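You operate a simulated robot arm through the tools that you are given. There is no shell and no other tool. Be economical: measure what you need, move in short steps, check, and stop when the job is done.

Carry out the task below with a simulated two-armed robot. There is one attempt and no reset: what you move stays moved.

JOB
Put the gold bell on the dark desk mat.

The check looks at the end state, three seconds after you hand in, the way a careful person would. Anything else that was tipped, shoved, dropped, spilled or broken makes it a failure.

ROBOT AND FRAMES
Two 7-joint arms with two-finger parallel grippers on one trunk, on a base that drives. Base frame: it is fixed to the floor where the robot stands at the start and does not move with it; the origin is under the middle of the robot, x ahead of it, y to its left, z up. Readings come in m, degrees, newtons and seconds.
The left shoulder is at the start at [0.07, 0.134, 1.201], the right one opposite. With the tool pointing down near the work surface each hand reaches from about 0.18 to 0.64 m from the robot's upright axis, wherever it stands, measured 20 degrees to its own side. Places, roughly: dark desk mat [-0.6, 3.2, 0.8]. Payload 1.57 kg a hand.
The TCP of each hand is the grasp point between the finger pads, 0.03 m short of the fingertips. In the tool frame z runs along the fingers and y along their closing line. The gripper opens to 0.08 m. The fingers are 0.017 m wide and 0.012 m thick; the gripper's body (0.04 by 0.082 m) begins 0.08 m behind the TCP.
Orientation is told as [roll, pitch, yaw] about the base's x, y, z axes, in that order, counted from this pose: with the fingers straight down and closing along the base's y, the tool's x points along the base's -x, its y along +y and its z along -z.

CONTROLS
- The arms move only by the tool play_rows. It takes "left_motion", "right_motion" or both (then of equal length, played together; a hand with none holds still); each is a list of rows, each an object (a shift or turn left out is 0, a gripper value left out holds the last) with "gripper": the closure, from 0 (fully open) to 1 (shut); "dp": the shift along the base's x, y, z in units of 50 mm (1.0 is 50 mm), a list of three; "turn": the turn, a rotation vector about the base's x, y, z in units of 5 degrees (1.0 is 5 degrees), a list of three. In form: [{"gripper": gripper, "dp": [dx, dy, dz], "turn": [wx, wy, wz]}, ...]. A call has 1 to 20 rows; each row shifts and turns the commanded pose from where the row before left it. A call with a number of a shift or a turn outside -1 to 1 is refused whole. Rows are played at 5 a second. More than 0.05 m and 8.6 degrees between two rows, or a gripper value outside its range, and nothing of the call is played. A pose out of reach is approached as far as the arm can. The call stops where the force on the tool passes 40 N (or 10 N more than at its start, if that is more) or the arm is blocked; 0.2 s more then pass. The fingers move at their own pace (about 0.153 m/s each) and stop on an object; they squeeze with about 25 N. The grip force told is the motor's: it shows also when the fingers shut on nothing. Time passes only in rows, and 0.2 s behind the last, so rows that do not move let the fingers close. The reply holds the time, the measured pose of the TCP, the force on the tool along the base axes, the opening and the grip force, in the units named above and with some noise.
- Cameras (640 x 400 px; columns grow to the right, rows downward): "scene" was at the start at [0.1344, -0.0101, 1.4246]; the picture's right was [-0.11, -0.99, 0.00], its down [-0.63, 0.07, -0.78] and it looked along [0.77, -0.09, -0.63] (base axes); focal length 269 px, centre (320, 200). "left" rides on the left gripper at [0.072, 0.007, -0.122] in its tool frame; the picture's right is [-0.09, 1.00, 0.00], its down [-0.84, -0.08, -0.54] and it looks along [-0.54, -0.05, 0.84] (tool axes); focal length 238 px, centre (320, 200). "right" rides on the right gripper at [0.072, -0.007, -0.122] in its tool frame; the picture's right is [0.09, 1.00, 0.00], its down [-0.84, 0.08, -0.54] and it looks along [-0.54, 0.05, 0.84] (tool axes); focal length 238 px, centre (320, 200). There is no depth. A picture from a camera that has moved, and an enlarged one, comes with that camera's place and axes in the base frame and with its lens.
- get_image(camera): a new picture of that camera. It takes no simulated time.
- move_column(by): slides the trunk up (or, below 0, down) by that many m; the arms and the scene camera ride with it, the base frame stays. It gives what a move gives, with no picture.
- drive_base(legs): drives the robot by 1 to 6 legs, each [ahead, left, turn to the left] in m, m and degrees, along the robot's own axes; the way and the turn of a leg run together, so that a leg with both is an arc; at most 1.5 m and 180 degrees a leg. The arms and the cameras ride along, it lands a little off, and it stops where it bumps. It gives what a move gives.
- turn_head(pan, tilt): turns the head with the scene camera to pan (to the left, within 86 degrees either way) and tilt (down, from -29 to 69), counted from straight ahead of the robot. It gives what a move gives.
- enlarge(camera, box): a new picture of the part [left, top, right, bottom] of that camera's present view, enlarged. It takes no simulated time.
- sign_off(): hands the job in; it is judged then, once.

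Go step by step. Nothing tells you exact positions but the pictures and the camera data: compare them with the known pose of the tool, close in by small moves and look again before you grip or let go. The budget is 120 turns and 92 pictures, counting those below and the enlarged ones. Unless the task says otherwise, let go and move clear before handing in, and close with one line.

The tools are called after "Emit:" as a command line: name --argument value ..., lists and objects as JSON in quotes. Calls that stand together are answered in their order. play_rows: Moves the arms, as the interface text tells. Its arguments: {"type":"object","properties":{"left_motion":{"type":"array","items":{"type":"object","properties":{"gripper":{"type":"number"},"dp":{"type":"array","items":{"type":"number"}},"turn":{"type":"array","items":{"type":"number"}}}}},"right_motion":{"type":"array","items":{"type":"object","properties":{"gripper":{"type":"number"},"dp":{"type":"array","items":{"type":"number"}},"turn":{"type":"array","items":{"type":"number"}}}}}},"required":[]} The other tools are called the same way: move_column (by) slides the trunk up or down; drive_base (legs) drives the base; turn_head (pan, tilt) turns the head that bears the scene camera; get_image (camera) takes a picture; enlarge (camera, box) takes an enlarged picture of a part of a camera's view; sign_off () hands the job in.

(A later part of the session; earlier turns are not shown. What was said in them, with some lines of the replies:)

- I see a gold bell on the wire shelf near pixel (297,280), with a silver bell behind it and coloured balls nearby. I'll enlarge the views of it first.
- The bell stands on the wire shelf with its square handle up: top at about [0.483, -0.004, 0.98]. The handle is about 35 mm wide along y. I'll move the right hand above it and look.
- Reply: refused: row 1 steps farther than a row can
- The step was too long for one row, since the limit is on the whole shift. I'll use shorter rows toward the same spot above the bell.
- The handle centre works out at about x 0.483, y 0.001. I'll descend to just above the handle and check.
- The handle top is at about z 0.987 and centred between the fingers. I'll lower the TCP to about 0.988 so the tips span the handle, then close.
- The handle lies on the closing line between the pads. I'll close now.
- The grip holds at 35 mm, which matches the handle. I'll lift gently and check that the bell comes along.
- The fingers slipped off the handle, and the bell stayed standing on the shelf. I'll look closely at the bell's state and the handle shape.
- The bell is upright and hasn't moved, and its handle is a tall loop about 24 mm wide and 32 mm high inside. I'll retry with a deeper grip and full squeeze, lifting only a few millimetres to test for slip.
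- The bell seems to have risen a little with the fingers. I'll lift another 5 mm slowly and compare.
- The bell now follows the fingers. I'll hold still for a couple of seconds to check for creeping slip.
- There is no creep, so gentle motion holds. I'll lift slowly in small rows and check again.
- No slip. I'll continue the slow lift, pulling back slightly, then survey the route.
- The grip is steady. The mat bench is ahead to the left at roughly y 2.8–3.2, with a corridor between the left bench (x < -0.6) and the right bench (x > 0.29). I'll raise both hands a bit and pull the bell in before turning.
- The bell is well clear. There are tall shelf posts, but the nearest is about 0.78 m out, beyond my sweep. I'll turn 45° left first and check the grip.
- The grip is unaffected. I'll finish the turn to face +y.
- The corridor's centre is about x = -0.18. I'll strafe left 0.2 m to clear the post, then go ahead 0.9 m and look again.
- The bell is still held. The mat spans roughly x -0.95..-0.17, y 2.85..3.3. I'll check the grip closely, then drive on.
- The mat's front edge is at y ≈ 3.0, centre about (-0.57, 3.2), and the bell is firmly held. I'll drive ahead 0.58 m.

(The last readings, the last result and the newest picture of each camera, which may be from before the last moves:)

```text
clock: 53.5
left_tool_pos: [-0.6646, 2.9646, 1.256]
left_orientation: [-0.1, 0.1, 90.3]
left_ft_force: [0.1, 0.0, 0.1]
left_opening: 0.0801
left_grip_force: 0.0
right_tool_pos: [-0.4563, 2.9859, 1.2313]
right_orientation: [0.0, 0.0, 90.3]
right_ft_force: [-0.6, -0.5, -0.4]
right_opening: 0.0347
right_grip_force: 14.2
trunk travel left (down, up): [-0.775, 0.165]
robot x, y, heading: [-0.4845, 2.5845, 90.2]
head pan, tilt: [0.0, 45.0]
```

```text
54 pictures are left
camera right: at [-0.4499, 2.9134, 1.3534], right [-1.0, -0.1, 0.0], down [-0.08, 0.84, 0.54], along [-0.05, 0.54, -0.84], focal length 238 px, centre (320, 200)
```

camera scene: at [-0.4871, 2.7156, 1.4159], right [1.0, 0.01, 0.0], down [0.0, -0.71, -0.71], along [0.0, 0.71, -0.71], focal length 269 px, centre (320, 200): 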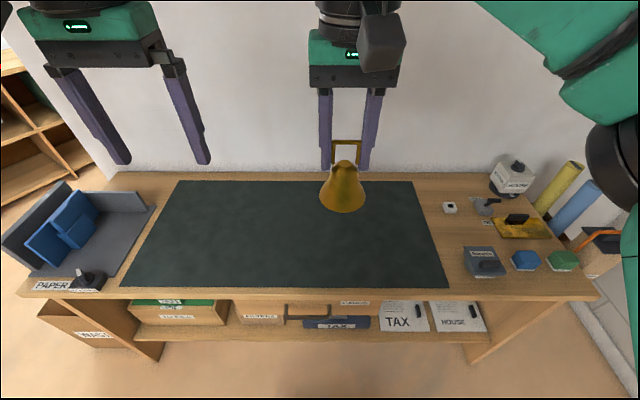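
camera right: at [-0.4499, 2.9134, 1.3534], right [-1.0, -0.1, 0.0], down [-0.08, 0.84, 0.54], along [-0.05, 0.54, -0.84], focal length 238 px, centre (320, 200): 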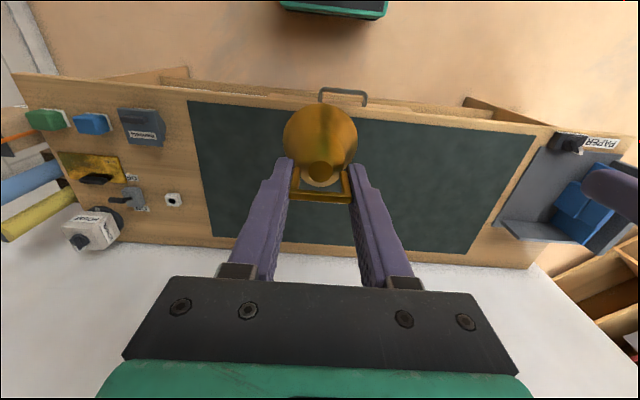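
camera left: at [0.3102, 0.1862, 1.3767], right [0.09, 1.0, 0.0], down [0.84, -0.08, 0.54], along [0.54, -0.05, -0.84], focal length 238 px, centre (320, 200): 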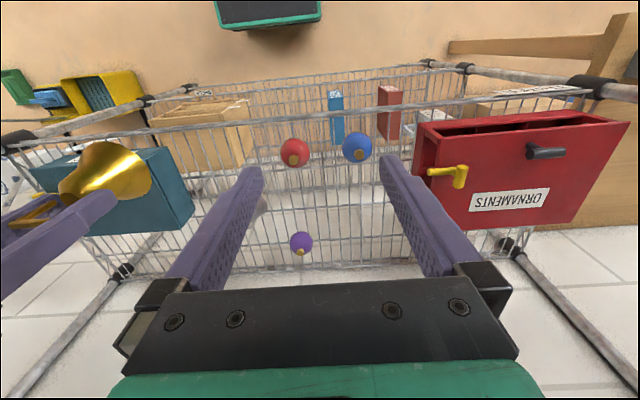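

The mat is clear at z ≈ 0.80, spanning x -0.98..-0.17, y 3.03..3.42. I'll carry the bell to about (-0.45, 3.15) and lower it gently most of the way.

Emit:
play_rows --right_motion '[{"dp": [0, 0.1, 0]}, {"dp": [0, 0.25, 0]}, {"dp": [0, 0.4, 0]}, {"dp": [0, 0.5, 0]}, {"dp": [0, 0.5, 0]}, {"dp": [0, 0.5, 0]}, {"dp": [0, 0.5, 0]}, {"dp": [0, 0.35, 0]}, {"dp": [0, 0.2, 0]}, {"dp": [0, 0.1, 0]}, {}]'

Emit:
play_rows --right_motion '[{"dp": [0, 0, -0.1]}, {"dp": [0, 0, -0.2]}, {"dp": [0, 0, -0.3]}, {"dp": [0, 0, -0.4]}, {"dp": [0, 0, -0.4]}, {"dp": [0, 0, -0.4]}, {"dp": [0, 0, -0.4]}, {"dp": [0, 0, -0.4]}, {"dp": [0, 0, -0.4]}, {"dp": [0, 0, -0.4]}, {"dp": [0, 0, -0.4]}, {"dp": [0, 0, -0.4]}, {"dp": [0, 0, -0.4]}, {"dp": [0, 0, -0.4]}, {"dp": [0, 0, -0.4]}, {"dp": [0, 0, -0.4]}, {"dp": [0, 0, -0.3]}, {"dp": [0, 0, -0.2]}, {"dp": [0, 0, -0.1]}, {}]'

Emit:
get_image --camera "scene"

Emit:
get_image --camera "right"

```text
clock: 55.9
left_tool_pos: [-0.665, 2.9635, 1.2541]
left_orientation: [0.0, 0.2, 90.4]
left_ft_force: [0.2, 0.1, 0.0]
left_opening: 0.08
left_grip_force: 0.2
right_tool_pos: [-0.4591, 3.1057, 1.2308]
right_orientation: [-0.1, -0.1, 90.3]
right_ft_force: [0.7, 0.0, 0.0]
right_opening: 0.0349
right_grip_force: 14.2
right hand out of reach, approached as far as the arm can: row 7, 8, 9, 10
trunk travel left (down, up): [-0.775, 0.165]
robot x, y, heading: [-0.4887, 2.5827, 90.2]
head pan, tilt: [0.0, 45.0]
```

```text
clock: 60.1
left_tool_pos: [-0.6654, 2.9634, 1.2561]
left_orientation: [0.0, 0.1, 90.3]
left_ft_force: [0.8, 0.2, 0.2]
left_opening: 0.08
left_grip_force: 0.0
right_tool_pos: [-0.4592, 3.1057, 0.9106]
right_orientation: [0.0, 0.0, 90.2]
right_ft_force: [-0.7, 0.2, -0.4]
right_opening: 0.0348
right_grip_force: 14.0
trunk travel left (down, up): [-0.775, 0.165]
robot x, y, heading: [-0.4827, 2.5834, 90.5]
head pan, tilt: [0.0, 45.0]
```

```text
53 pictures are left
camera scene: at [-0.4871, 2.7153, 1.4158], right [1.0, 0.01, 0.0], down [0.0, -0.71, -0.71], along [0.0, 0.71, -0.71], focal length 269 px, centre (320, 200)
```

scene: 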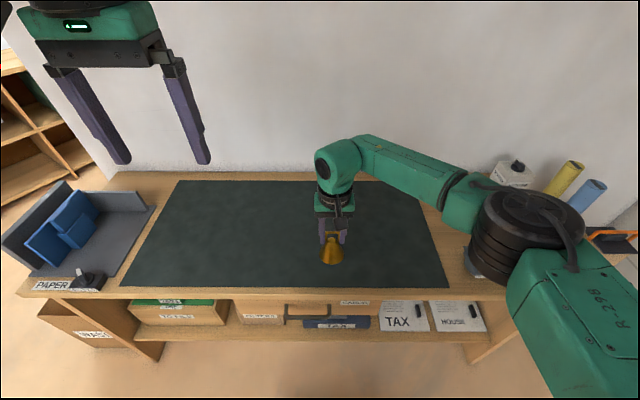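

```text
52 pictures are left
camera right: at [-0.452, 3.033, 1.0329], right [-1.0, -0.1, 0.0], down [-0.08, 0.84, 0.54], along [-0.05, 0.54, -0.84], focal length 238 px, centre (320, 200)
```

right: 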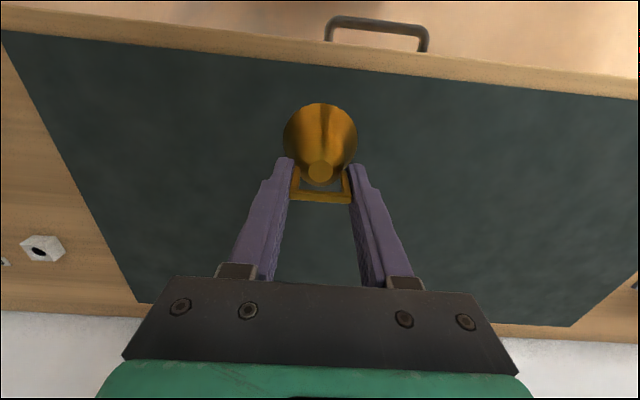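

The bell hangs just above the mat, 4–5 cm inside the front edge. I'll move it 3 cm further in and lower to just above contact.

Emit:
play_rows --right_motion '[{"dp": [0, 0.1, 0]}, {"dp": [0, 0.2, 0]}, {"dp": [0, 0.2, 0]}, {"dp": [0, 0.1, 0]}, {"dp": [0, 0, -0.1]}, {"dp": [0, 0, -0.15]}, {"dp": [0, 0, -0.15]}, {"dp": [0, 0, -0.1]}, {}]'

Emit:
play_rows --right_motion '[{"dp": [0, 0, -0.03]}, {"dp": [0, 0, -0.03]}, {}]'

Emit:
enlarge --camera "scene" --box '[280, 190, 380, 270]'

```text
clock: 62.1
left_tool_pos: [-0.6645, 2.9645, 1.2555]
left_orientation: [-0.1, 0.1, 90.3]
left_ft_force: [-0.4, -0.4, 0.2]
left_opening: 0.0803
left_grip_force: 0.1
right_tool_pos: [-0.4586, 3.1348, 0.8879]
right_orientation: [0.0, 0.1, 90.3]
right_ft_force: [-0.3, -0.1, 0.4]
right_opening: 0.0346
right_grip_force: 14.0
trunk travel left (down, up): [-0.775, 0.165]
robot x, y, heading: [-0.4851, 2.5869, 90.3]
head pan, tilt: [0.0, 45.0]
```

```text
clock: 62.9
left_tool_pos: [-0.6649, 2.9642, 1.2557]
left_orientation: [-0.1, 0.1, 90.3]
left_ft_force: [-0.3, 0.5, -0.3]
left_opening: 0.0801
left_grip_force: 0.1
right_tool_pos: [-0.4577, 3.1356, 0.8841]
right_orientation: [0.0, 0.0, 90.3]
right_ft_force: [0.2, 0.4, 0.1]
right_opening: 0.0347
right_grip_force: 14.2
trunk travel left (down, up): [-0.775, 0.165]
robot x, y, heading: [-0.4848, 2.5841, 90.4]
head pan, tilt: [0.0, 45.0]
```

```text
5.00 times, centred on (330, 230) of scene
camera zoom: at [-0.4871, 2.7154, 1.4158], right [1.0, 0.01, 0.0], down [0.0, -0.71, -0.71], along [0.0, 0.71, -0.71], focal length 1346 px, centre (270, 50)
```

zoom: 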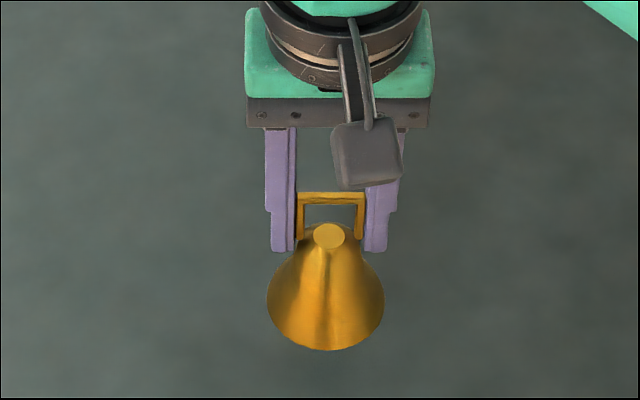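

Close to contact now. I'll step down a couple of millimetres at a time, watching the force.

Emit:
play_rows --right_motion '[{"dp": [0, 0, -0.03]}, {"dp": [0, 0, -0.03]}, {}, {}]'

Emit:
play_rows --right_motion '[{"dp": [0, 0, -0.03]}, {"dp": [0, 0, -0.03]}, {}, {}]'

Emit:
enlarge --camera "scene" --box '[280, 190, 380, 270]'

```text
clock: 63.9
left_tool_pos: [-0.6648, 2.9646, 1.2555]
left_orientation: [-0.1, 0.0, 90.3]
left_ft_force: [1.0, -0.9, 0.1]
left_opening: 0.08
left_grip_force: 0.0
right_tool_pos: [-0.4574, 3.1357, 0.8827]
right_orientation: [0.0, 0.0, 90.3]
right_ft_force: [0.4, 0.5, -1.0]
right_opening: 0.0347
right_grip_force: 13.7
trunk travel left (down, up): [-0.775, 0.165]
robot x, y, heading: [-0.4846, 2.585, 90.5]
head pan, tilt: [0.0, 45.0]
```

```text
clock: 64.9
left_tool_pos: [-0.6645, 2.9655, 1.2562]
left_orientation: [-0.1, 0.1, 90.3]
left_ft_force: [0.0, -0.3, -0.5]
left_opening: 0.08
left_grip_force: 0.0
right_tool_pos: [-0.4597, 3.1355, 0.8773]
right_orientation: [0.0, -0.1, 90.3]
right_ft_force: [-0.5, -0.5, -0.2]
right_opening: 0.0345
right_grip_force: 14.0
trunk travel left (down, up): [-0.775, 0.165]
robot x, y, heading: [-0.4883, 2.5815, 90.4]
head pan, tilt: [0.0, 45.0]
```

```text
5.00 times, centred on (330, 230) of scene
camera zoom: at [-0.4871, 2.7154, 1.4158], right [1.0, 0.01, 0.0], down [0.0, -0.71, -0.71], along [0.0, 0.71, -0.71], focal length 1346 px, centre (270, 50)
```

zoom: 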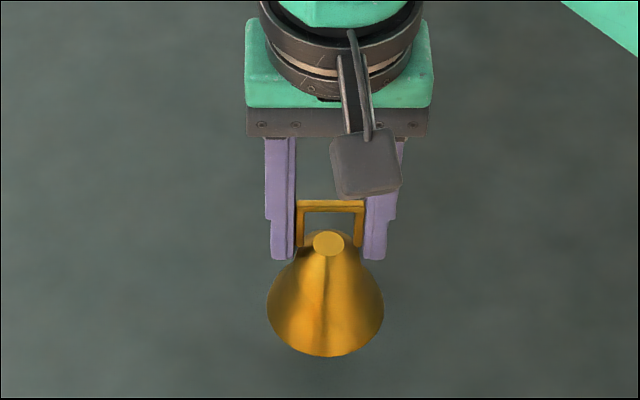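

Still no contact force. I'll keep stepping down.

Emit:
play_rows --right_motion '[{"dp": [0, 0, -0.03]}, {"dp": [0, 0, -0.02]}, {}, {}]'

Emit:
play_rows --right_motion '[{"dp": [0, 0, -0.03]}, {"dp": [0, 0, -0.02]}, {}, {}]'

Emit:
enlarge --camera "scene" --box '[280, 190, 380, 270]'

```text
clock: 65.9
left_tool_pos: [-0.6649, 2.9644, 1.2569]
left_orientation: [-0.1, 0.1, 90.3]
left_ft_force: [0.2, -0.7, -0.9]
left_opening: 0.0801
left_grip_force: 0.0
right_tool_pos: [-0.4579, 3.1375, 0.8743]
right_orientation: [0.0, 0.1, 90.2]
right_ft_force: [0.3, 0.7, -1.0]
right_opening: 0.0349
right_grip_force: 13.8
trunk travel left (down, up): [-0.775, 0.165]
robot x, y, heading: [-0.4872, 2.5813, 90.1]
head pan, tilt: [0.0, 45.0]
```

```text
clock: 66.9
left_tool_pos: [-0.6654, 2.9652, 1.2563]
left_orientation: [0.0, 0.1, 90.3]
left_ft_force: [-0.6, 0.0, 0.0]
left_opening: 0.0799
left_grip_force: 0.1
right_tool_pos: [-0.4578, 3.1348, 0.8723]
right_orientation: [-0.1, 0.0, 90.4]
right_ft_force: [-0.5, -0.2, -0.3]
right_opening: 0.0345
right_grip_force: 14.0
trunk travel left (down, up): [-0.775, 0.165]
robot x, y, heading: [-0.4879, 2.5832, 90.5]
head pan, tilt: [0.0, 45.0]
```

```text
5.00 times, centred on (330, 230) of scene
camera zoom: at [-0.4871, 2.7154, 1.4158], right [1.0, 0.01, 0.0], down [0.0, -0.71, -0.71], along [0.0, 0.71, -0.71], focal length 1346 px, centre (270, 50)
```

zoom: 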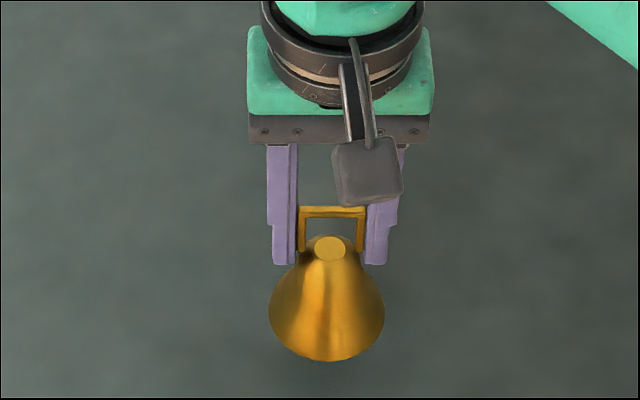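

The bell still moves with the hand, so it hasn't landed. I'll continue down in steps.

Emit:
play_rows --right_motion '[{"dp": [0, 0, -0.03]}, {"dp": [0, 0, -0.02]}, {}, {}]'

Emit:
play_rows --right_motion '[{"dp": [0, 0, -0.03]}, {"dp": [0, 0, -0.02]}, {}, {}]'

Emit:
enlarge --camera "scene" --box '[280, 190, 380, 270]'

```text
clock: 67.9
left_tool_pos: [-0.6657, 2.9641, 1.2558]
left_orientation: [0.0, 0.1, 90.4]
left_ft_force: [0.1, -0.3, 0.3]
left_opening: 0.0802
left_grip_force: 0.0
right_tool_pos: [-0.4575, 3.1364, 0.8707]
right_orientation: [0.0, 0.0, 90.3]
right_ft_force: [-0.4, 0.2, 0.4]
right_opening: 0.0348
right_grip_force: 13.9
trunk travel left (down, up): [-0.775, 0.165]
robot x, y, heading: [-0.4851, 2.5851, 90.3]
head pan, tilt: [0.0, 45.0]
```

```text
clock: 68.9
left_tool_pos: [-0.6657, 2.9653, 1.2553]
left_orientation: [0.0, 0.2, 90.3]
left_ft_force: [0.5, 0.1, -0.4]
left_opening: 0.08
left_grip_force: 0.0
right_tool_pos: [-0.4586, 3.1357, 0.868]
right_orientation: [0.0, 0.1, 90.3]
right_ft_force: [-1.6, 0.4, -1.5]
right_opening: 0.0349
right_grip_force: 14.0
trunk travel left (down, up): [-0.775, 0.165]
robot x, y, heading: [-0.4855, 2.5827, 90.3]
head pan, tilt: [0.0, 45.0]
```

```text
5.00 times, centred on (330, 230) of scene
camera zoom: at [-0.4871, 2.7154, 1.4158], right [1.0, 0.01, 0.0], down [0.0, -0.71, -0.71], along [0.0, 0.71, -0.71], focal length 1346 px, centre (270, 50)
```

zoom: 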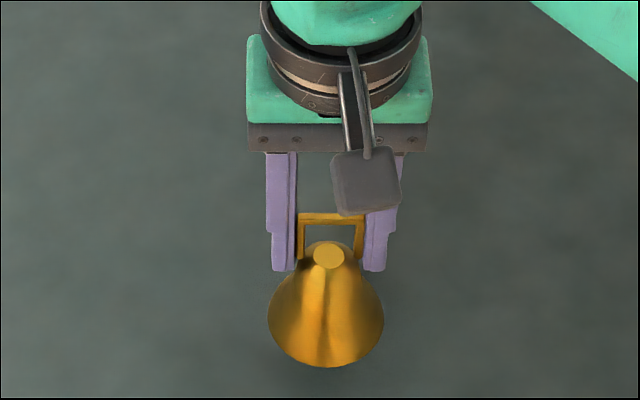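

Still following. I'll continue with several more small steps, reading each.

Emit:
play_rows --right_motion '[{"dp": [0, 0, -0.03]}, {"dp": [0, 0, -0.03]}, {}, {}]'

Emit:
play_rows --right_motion '[{"dp": [0, 0, -0.03]}, {"dp": [0, 0, -0.03]}, {}, {}]'

Emit:
enlarge --camera "scene" --box '[280, 190, 380, 270]'

Emit:
get_image --camera "left"

```text
clock: 69.9
left_tool_pos: [-0.665, 2.964, 1.2567]
left_orientation: [-0.1, 0.1, 90.3]
left_ft_force: [-0.6, -0.7, -0.4]
left_opening: 0.0802
left_grip_force: 0.0
right_tool_pos: [-0.4592, 3.1355, 0.8657]
right_orientation: [0.0, 0.0, 90.4]
right_ft_force: [-0.6, 0.7, -1.1]
right_opening: 0.0347
right_grip_force: 13.6
trunk travel left (down, up): [-0.775, 0.165]
robot x, y, heading: [-0.4838, 2.5814, 90.3]
head pan, tilt: [0.0, 45.0]
```

```text
clock: 70.9
left_tool_pos: [-0.6657, 2.9641, 1.2563]
left_orientation: [-0.1, 0.0, 90.3]
left_ft_force: [-0.3, -0.8, 0.3]
left_opening: 0.0801
left_grip_force: 0.1
right_tool_pos: [-0.4585, 3.1355, 0.8613]
right_orientation: [-0.1, 0.0, 90.3]
right_ft_force: [0.4, 0.2, -0.7]
right_opening: 0.0347
right_grip_force: 14.3
trunk travel left (down, up): [-0.775, 0.165]
robot x, y, heading: [-0.4834, 2.5857, 90.2]
head pan, tilt: [0.0, 45.0]
```

```text
5.00 times, centred on (330, 230) of scene
camera zoom: at [-0.4871, 2.7154, 1.4158], right [1.0, 0.01, 0.0], down [0.0, -0.71, -0.71], along [0.0, 0.71, -0.71], focal length 1346 px, centre (270, 50)
```

zoom: 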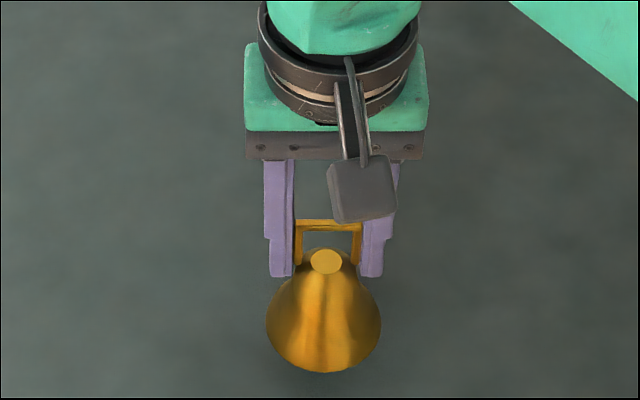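

```text
46 pictures are left
camera left: at [-0.6715, 2.8941, 1.3767], right [-1.0, 0.09, 0.0], down [0.07, 0.84, 0.54], along [0.05, 0.54, -0.84], focal length 238 px, centre (320, 200)
```

left: 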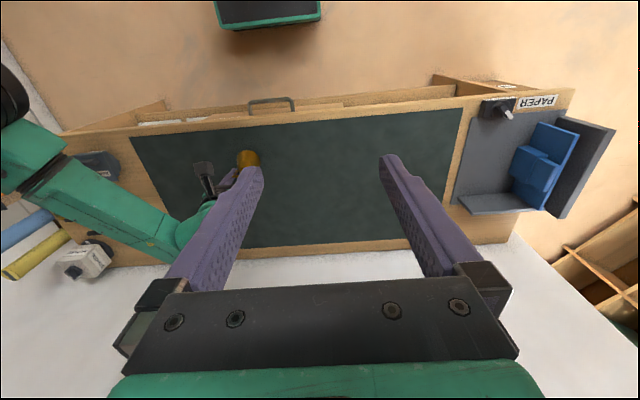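

Triangulating the mat corner again puts its surface nearer z 0.783, so contact should come at TCP ≈ 0.858. I'll take a few more small steps.

Emit:
play_rows --right_motion '[{"dp": [0, 0, -0.02]}, {"dp": [0, 0, -0.02]}, {}, {}]'

Emit:
play_rows --right_motion '[{"dp": [0, 0, -0.02]}, {"dp": [0, 0, -0.02]}, {}, {}]'

Emit:
play_rows --right_motion '[{"dp": [0, 0, -0.02]}, {"dp": [0, 0, -0.02]}, {}, {}]'

Emit:
enlarge --camera "scene" --box '[280, 190, 380, 270]'

```text
clock: 71.9
left_tool_pos: [-0.6652, 2.9641, 1.2571]
left_orientation: [-0.1, 0.1, 90.3]
left_ft_force: [-0.1, -0.1, 0.8]
left_opening: 0.08
left_grip_force: 0.1
right_tool_pos: [-0.4597, 3.1357, 0.8602]
right_orientation: [0.0, 0.0, 90.2]
right_ft_force: [-0.9, 0.0, -0.2]
right_opening: 0.0346
right_grip_force: 14.3
trunk travel left (down, up): [-0.775, 0.165]
robot x, y, heading: [-0.4852, 2.5844, 90.4]
head pan, tilt: [0.0, 45.0]
```

```text
clock: 72.9
left_tool_pos: [-0.6665, 2.9646, 1.2556]
left_orientation: [-0.1, 0.1, 90.3]
left_ft_force: [0.1, -1.0, -0.2]
left_opening: 0.0798
left_grip_force: 0.0
right_tool_pos: [-0.4594, 3.1356, 0.8585]
right_orientation: [0.0, 0.0, 90.3]
right_ft_force: [0.3, -0.3, 0.2]
right_opening: 0.0349
right_grip_force: 14.3
trunk travel left (down, up): [-0.775, 0.165]
robot x, y, heading: [-0.4865, 2.5865, 90.2]
head pan, tilt: [0.0, 45.0]
```

```text
clock: 73.9
left_tool_pos: [-0.665, 2.964, 1.2563]
left_orientation: [-0.2, 0.1, 90.3]
left_ft_force: [0.4, -0.3, -0.2]
left_opening: 0.0801
left_grip_force: 0.0
right_tool_pos: [-0.4586, 3.136, 0.8557]
right_orientation: [0.0, -0.1, 90.3]
right_ft_force: [0.5, -0.5, -0.6]
right_opening: 0.0345
right_grip_force: 14.1
trunk travel left (down, up): [-0.775, 0.165]
robot x, y, heading: [-0.4875, 2.5863, 90.3]
head pan, tilt: [0.0, 45.0]
```

```text
5.00 times, centred on (330, 230) of scene
camera zoom: at [-0.4871, 2.7154, 1.4158], right [1.0, 0.01, 0.0], down [0.0, -0.71, -0.71], along [0.0, 0.71, -0.71], focal length 1346 px, centre (270, 50)
```

zoom: 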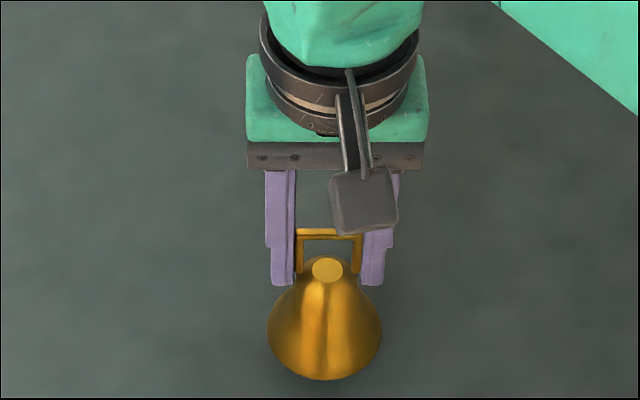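

Still moving with the hand and no load. I'll go on stepping.

Emit:
play_rows --right_motion '[{"dp": [0, 0, -0.02]}, {"dp": [0, 0, -0.02]}, {}, {}]'

Emit:
play_rows --right_motion '[{"dp": [0, 0, -0.02]}, {"dp": [0, 0, -0.02]}, {}, {}]'

Emit:
play_rows --right_motion '[{"dp": [0, 0, -0.02]}, {"dp": [0, 0, -0.02]}, {}, {}]'

Emit:
enlarge --camera "scene" --box '[280, 190, 380, 270]'

Emit:
enlarge --camera "left" --box '[190, 120, 290, 200]'

```text
clock: 74.9
left_tool_pos: [-0.6652, 2.9643, 1.2562]
left_orientation: [-0.1, 0.0, 90.3]
left_ft_force: [-0.4, 1.0, -0.5]
left_opening: 0.0801
left_grip_force: 0.1
right_tool_pos: [-0.4584, 3.1354, 0.855]
right_orientation: [0.0, 0.0, 90.3]
right_ft_force: [-0.7, -0.3, -0.6]
right_opening: 0.0348
right_grip_force: 14.0
trunk travel left (down, up): [-0.775, 0.165]
robot x, y, heading: [-0.4869, 2.5836, 90.3]
head pan, tilt: [0.0, 45.0]
```

```text
clock: 75.9
left_tool_pos: [-0.6653, 2.9649, 1.2561]
left_orientation: [-0.1, 0.1, 90.3]
left_ft_force: [-0.2, -0.4, -0.3]
left_opening: 0.0802
left_grip_force: 0.0
right_tool_pos: [-0.4589, 3.1355, 0.8528]
right_orientation: [0.0, 0.0, 90.3]
right_ft_force: [0.0, -1.0, -0.1]
right_opening: 0.0345
right_grip_force: 13.8
trunk travel left (down, up): [-0.775, 0.165]
robot x, y, heading: [-0.4856, 2.5889, 90.4]
head pan, tilt: [0.0, 45.0]
```

```text
clock: 76.9
left_tool_pos: [-0.666, 2.9645, 1.2558]
left_orientation: [-0.1, 0.1, 90.3]
left_ft_force: [0.7, 0.3, 0.5]
left_opening: 0.08
left_grip_force: 0.1
right_tool_pos: [-0.4587, 3.1371, 0.8497]
right_orientation: [0.0, 0.0, 90.4]
right_ft_force: [0.4, 0.5, 0.9]
right_opening: 0.035
right_grip_force: 13.7
trunk travel left (down, up): [-0.775, 0.165]
robot x, y, heading: [-0.485, 2.5848, 90.3]
head pan, tilt: [0.0, 45.0]
```

```text
5.00 times, centred on (330, 230) of scene
camera zoom: at [-0.4871, 2.7154, 1.4158], right [1.0, 0.01, 0.0], down [0.0, -0.71, -0.71], along [0.0, 0.71, -0.71], focal length 1346 px, centre (270, 50)
```

zoom: 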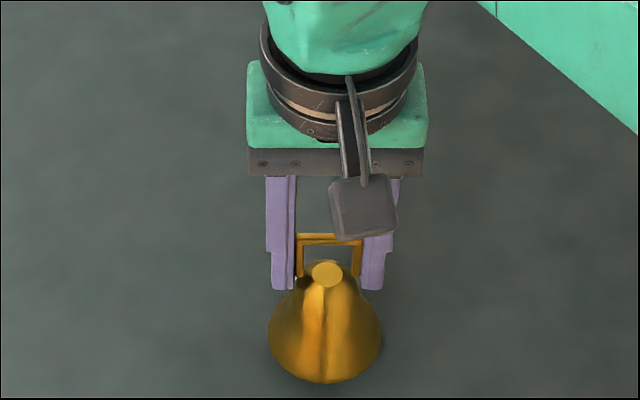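

```text
5.00 times, centred on (240, 160) of left
camera zoom: at [-0.6715, 2.8941, 1.3767], right [-1.0, 0.09, 0.0], down [0.07, 0.84, 0.54], along [0.05, 0.54, -0.84], focal length 1192 px, centre (720, 400)
```

zoom: 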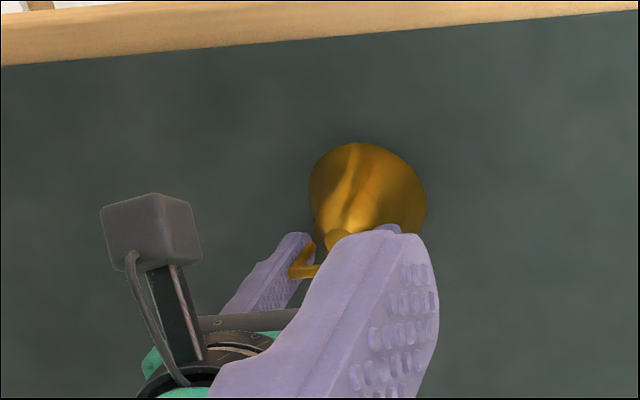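

The bell's motion is lagging slightly, which could be contact. I'll take two more steps and compare.

Emit:
play_rows --right_motion '[{"dp": [0, 0, -0.02]}, {"dp": [0, 0, -0.02]}, {}, {}]'

Emit:
play_rows --right_motion '[{"dp": [0, 0, -0.02]}, {"dp": [0, 0, -0.02]}, {}, {}]'

Emit:
enlarge --camera "scene" --box '[280, 190, 380, 270]'

```text
clock: 77.9
left_tool_pos: [-0.6658, 2.9641, 1.2555]
left_orientation: [-0.1, 0.2, 90.2]
left_ft_force: [-0.1, -0.1, -0.2]
left_opening: 0.0797
left_grip_force: 0.0
right_tool_pos: [-0.4578, 3.1362, 0.8475]
right_orientation: [0.0, -0.1, 90.4]
right_ft_force: [-0.5, 0.1, -0.8]
right_opening: 0.0349
right_grip_force: 14.2
trunk travel left (down, up): [-0.775, 0.165]
robot x, y, heading: [-0.4805, 2.5849, 90.3]
head pan, tilt: [0.0, 45.0]
```

```text
clock: 78.9
left_tool_pos: [-0.6659, 2.9639, 1.2549]
left_orientation: [-0.1, 0.1, 90.3]
left_ft_force: [0.1, 0.9, 0.2]
left_opening: 0.0799
left_grip_force: 0.0
right_tool_pos: [-0.459, 3.1369, 0.8469]
right_orientation: [0.0, 0.1, 90.3]
right_ft_force: [-0.2, 0.4, -0.8]
right_opening: 0.0349
right_grip_force: 13.5
trunk travel left (down, up): [-0.775, 0.165]
robot x, y, heading: [-0.4862, 2.5811, 90.3]
head pan, tilt: [0.0, 45.0]
```

```text
5.00 times, centred on (330, 230) of scene
camera zoom: at [-0.4871, 2.7154, 1.4158], right [1.0, 0.01, 0.0], down [0.0, -0.71, -0.71], along [0.0, 0.71, -0.71], focal length 1346 px, centre (270, 50)
```

zoom: 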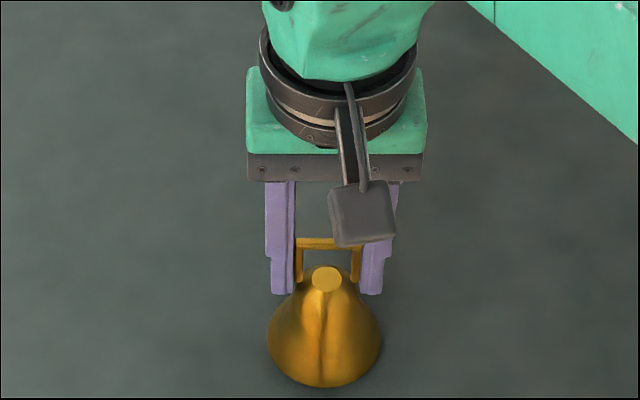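

Still following. I'll continue down in small steps.

Emit:
play_rows --right_motion '[{"dp": [0, 0, -0.02]}, {"dp": [0, 0, -0.02]}, {"dp": [0, 0, -0.02]}, {}, {}]'

Emit:
play_rows --right_motion '[{"dp": [0, 0, -0.02]}, {"dp": [0, 0, -0.02]}, {"dp": [0, 0, -0.02]}, {}, {}]'

Emit:
enlarge --camera "scene" --box '[280, 190, 380, 270]'

```text
clock: 80.1
left_tool_pos: [-0.6652, 2.9648, 1.2561]
left_orientation: [-0.1, 0.1, 90.3]
left_ft_force: [-0.8, -0.8, 1.0]
left_opening: 0.0801
left_grip_force: 0.0
right_tool_pos: [-0.4583, 3.1355, 0.8422]
right_orientation: [-0.1, 0.0, 90.3]
right_ft_force: [-0.5, 0.3, 0.0]
right_opening: 0.0347
right_grip_force: 14.2
trunk travel left (down, up): [-0.775, 0.165]
robot x, y, heading: [-0.4854, 2.5832, 90.5]
head pan, tilt: [0.0, 45.0]
```

```text
clock: 81.3
left_tool_pos: [-0.665, 2.9644, 1.2551]
left_orientation: [-0.1, 0.0, 90.3]
left_ft_force: [-1.2, 0.0, 0.0]
left_opening: 0.0802
left_grip_force: 0.1
right_tool_pos: [-0.4591, 3.1353, 0.8399]
right_orientation: [0.0, 0.0, 90.4]
right_ft_force: [-0.7, 0.0, -0.5]
right_opening: 0.035
right_grip_force: 14.4
trunk travel left (down, up): [-0.775, 0.165]
robot x, y, heading: [-0.4844, 2.5845, 90.2]
head pan, tilt: [0.0, 45.0]
```

```text
5.00 times, centred on (330, 230) of scene
camera zoom: at [-0.4872, 2.7154, 1.4158], right [1.0, 0.01, 0.0], down [0.0, -0.71, -0.71], along [0.0, 0.71, -0.71], focal length 1346 px, centre (270, 50)
```

zoom: 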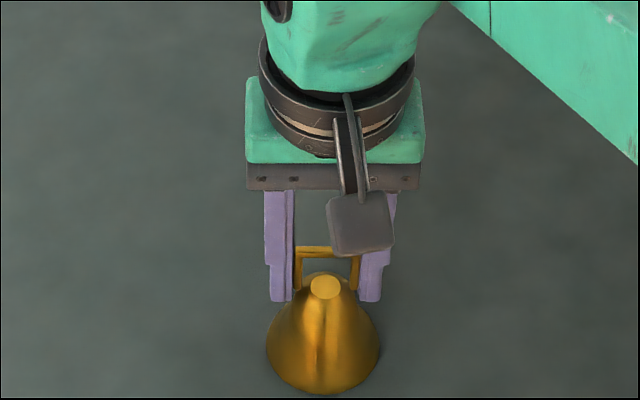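

Still descending freely. Onward in the same small steps, with a shifted view.

Emit:
play_rows --right_motion '[{"dp": [0, 0, -0.02]}, {"dp": [0, 0, -0.02]}, {"dp": [0, 0, -0.02]}, {}, {}]'

Emit:
enlarge --camera "scene" --box '[280, 200, 380, 280]'

Emit:
play_rows --right_motion '[{"dp": [0, 0, -0.02]}, {"dp": [0, 0, -0.02]}, {"dp": [0, 0, -0.02]}, {}, {}]'

Emit:
enlarge --camera "scene" --box '[280, 200, 380, 280]'

```text
clock: 82.5
left_tool_pos: [-0.6649, 2.9638, 1.2563]
left_orientation: [0.0, -0.1, 90.3]
left_ft_force: [0.0, 0.7, 0.5]
left_opening: 0.08
left_grip_force: 0.0
right_tool_pos: [-0.4586, 3.1353, 0.8383]
right_orientation: [0.0, -0.1, 90.3]
right_ft_force: [0.3, 1.4, 3.3]
right_opening: 0.0348
right_grip_force: 13.7
trunk travel left (down, up): [-0.775, 0.165]
robot x, y, heading: [-0.4835, 2.5817, 90.1]
head pan, tilt: [0.0, 45.0]
```

```text
5.00 times, centred on (330, 240) of scene
camera zoom: at [-0.4872, 2.7147, 1.4159], right [1.0, 0.01, 0.0], down [0.0, -0.71, -0.71], along [0.0, 0.71, -0.71], focal length 1346 px, centre (270, 0)
```

zoom: 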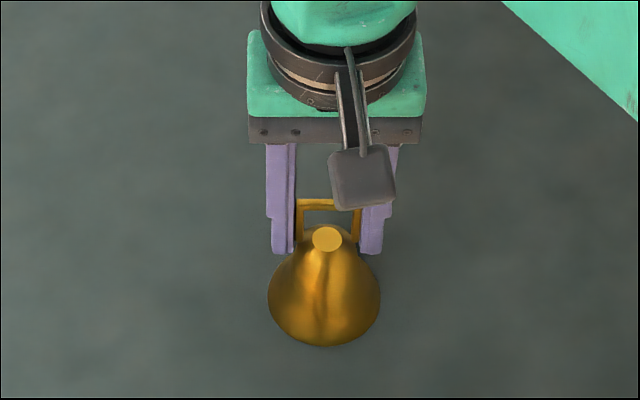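

```text
clock: 83.7
left_tool_pos: [-0.6654, 2.9622, 1.2559]
left_orientation: [-0.1, -0.1, 90.3]
left_ft_force: [0.0, -1.2, -0.6]
left_opening: 0.0803
left_grip_force: 0.0
right_tool_pos: [-0.4587, 3.1359, 0.8339]
right_orientation: [-0.1, -0.1, 90.3]
right_ft_force: [1.3, 0.6, 8.5]
right_opening: 0.0349
right_grip_force: 13.1
trunk travel left (down, up): [-0.775, 0.165]
robot x, y, heading: [-0.4829, 2.5827, 90.5]
head pan, tilt: [0.0, 45.0]
```

```text
5.00 times, centred on (330, 240) of scene
camera zoom: at [-0.487, 2.7136, 1.416], right [1.0, 0.01, 0.0], down [0.0, -0.71, -0.71], along [0.0, 0.71, -0.71], focal length 1346 px, centre (270, 0)
```

zoom: 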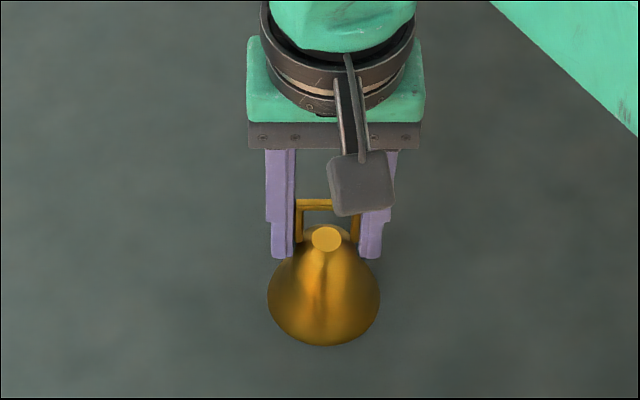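

The bell is down: the force rose to 8.5 N and it stopped moving. I'll ease the pressure, open, and rise straight up.

Emit:
play_rows --right_motion '[{"dp": [0, 0, 0.04]}, {"gripper": 0.9}, {"gripper": 0.7}, {"gripper": 0.5}, {"gripper": 0.2}, {"gripper": 0}, {}, {}]'

Emit:
enlarge --camera "scene" --box '[280, 200, 380, 280]'

```text
clock: 85.5
left_tool_pos: [-0.6657, 2.9643, 1.2554]
left_orientation: [-0.2, 0.1, 90.3]
left_ft_force: [-0.5, 0.0, 0.2]
left_opening: 0.0799
left_grip_force: 0.0
right_tool_pos: [-0.4584, 3.1368, 0.8363]
right_orientation: [0.1, 0.0, 90.3]
right_ft_force: [-0.1, 0.0, -0.7]
right_opening: 0.0802
right_grip_force: 0.1
trunk travel left (down, up): [-0.775, 0.165]
robot x, y, heading: [-0.488, 2.584, 90.4]
head pan, tilt: [0.0, 45.0]
```

```text
5.00 times, centred on (330, 240) of scene
camera zoom: at [-0.4871, 2.7153, 1.4159], right [1.0, 0.01, 0.0], down [0.0, -0.71, -0.71], along [0.0, 0.71, -0.71], focal length 1346 px, centre (270, 0)
```

zoom: 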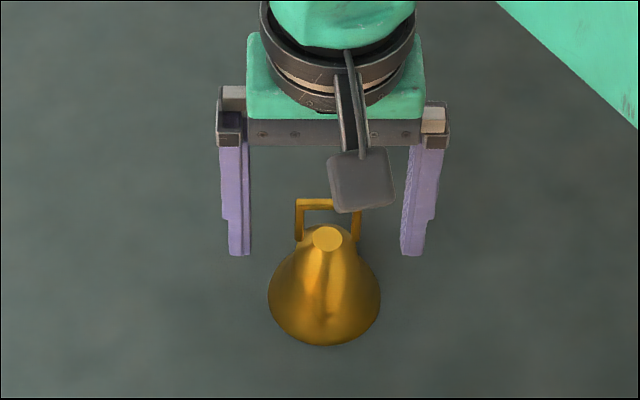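

The bell stands on its own and the fingers are clear. I'll raise the hand straight up.

Emit:
play_rows --right_motion '[{"dp": [0, 0, 0.3]}, {"dp": [0, 0, 0.5]}, {"dp": [0, 0, 0.6]}, {"dp": [0, 0, 0.6]}, {"dp": [0, 0, 0.6]}, {"dp": [0, 0, 0.6]}, {"dp": [0, -0.3, 0.6]}, {"dp": [0, -0.5, 0.5]}, {"dp": [0, -0.5, 0.5]}, {}]'

Emit:
get_image --camera "scene"

Emit:
get_image --camera "right"

```text
clock: 87.7
left_tool_pos: [-0.6651, 2.9663, 1.2554]
left_orientation: [-0.2, 0.1, 90.3]
left_ft_force: [-0.4, -0.2, 0.8]
left_opening: 0.0799
left_grip_force: 0.1
right_tool_pos: [-0.4589, 3.0708, 1.0789]
right_orientation: [0.0, 0.0, 90.3]
right_ft_force: [-1.0, 0.1, 0.3]
right_opening: 0.0797
right_grip_force: 0.0
trunk travel left (down, up): [-0.775, 0.165]
robot x, y, heading: [-0.4821, 2.5835, 90.5]
head pan, tilt: [0.0, 45.0]
```

```text
37 pictures are left
camera scene: at [-0.4872, 2.7157, 1.4158], right [1.0, 0.01, 0.0], down [0.0, -0.71, -0.71], along [0.0, 0.71, -0.71], focal length 269 px, centre (320, 200)
```

scene: 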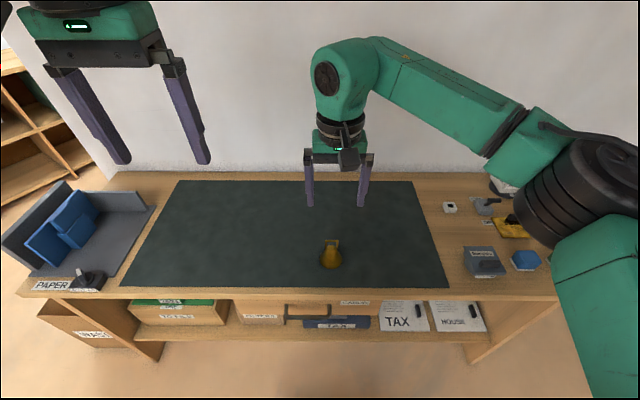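

```text
36 pictures are left
camera right: at [-0.4521, 2.9973, 1.2006], right [-1.0, -0.1, 0.0], down [-0.08, 0.84, 0.54], along [-0.05, 0.54, -0.84], focal length 238 px, centre (320, 200)
```

right: 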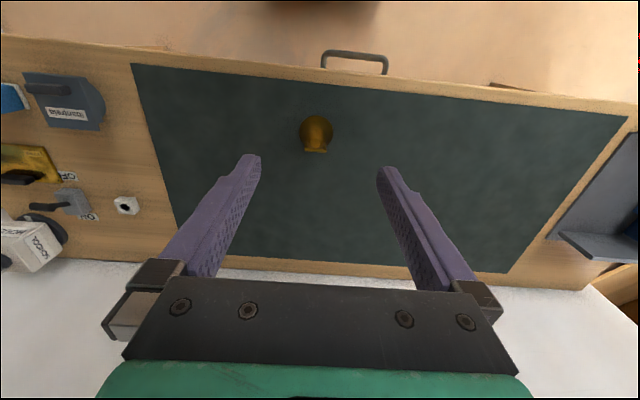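

The bell stands upright well inside the dark mat, nothing else has moved, and the hand is clear. Handing in.

Emit:
sign_off

```text
The job is handed in.
```

The gold bell is standing upright on the dark desk mat, the hand is clear, and I saw nothing else disturbed; my first grip slipped off its handle, but the bell stayed upright on the shelf.
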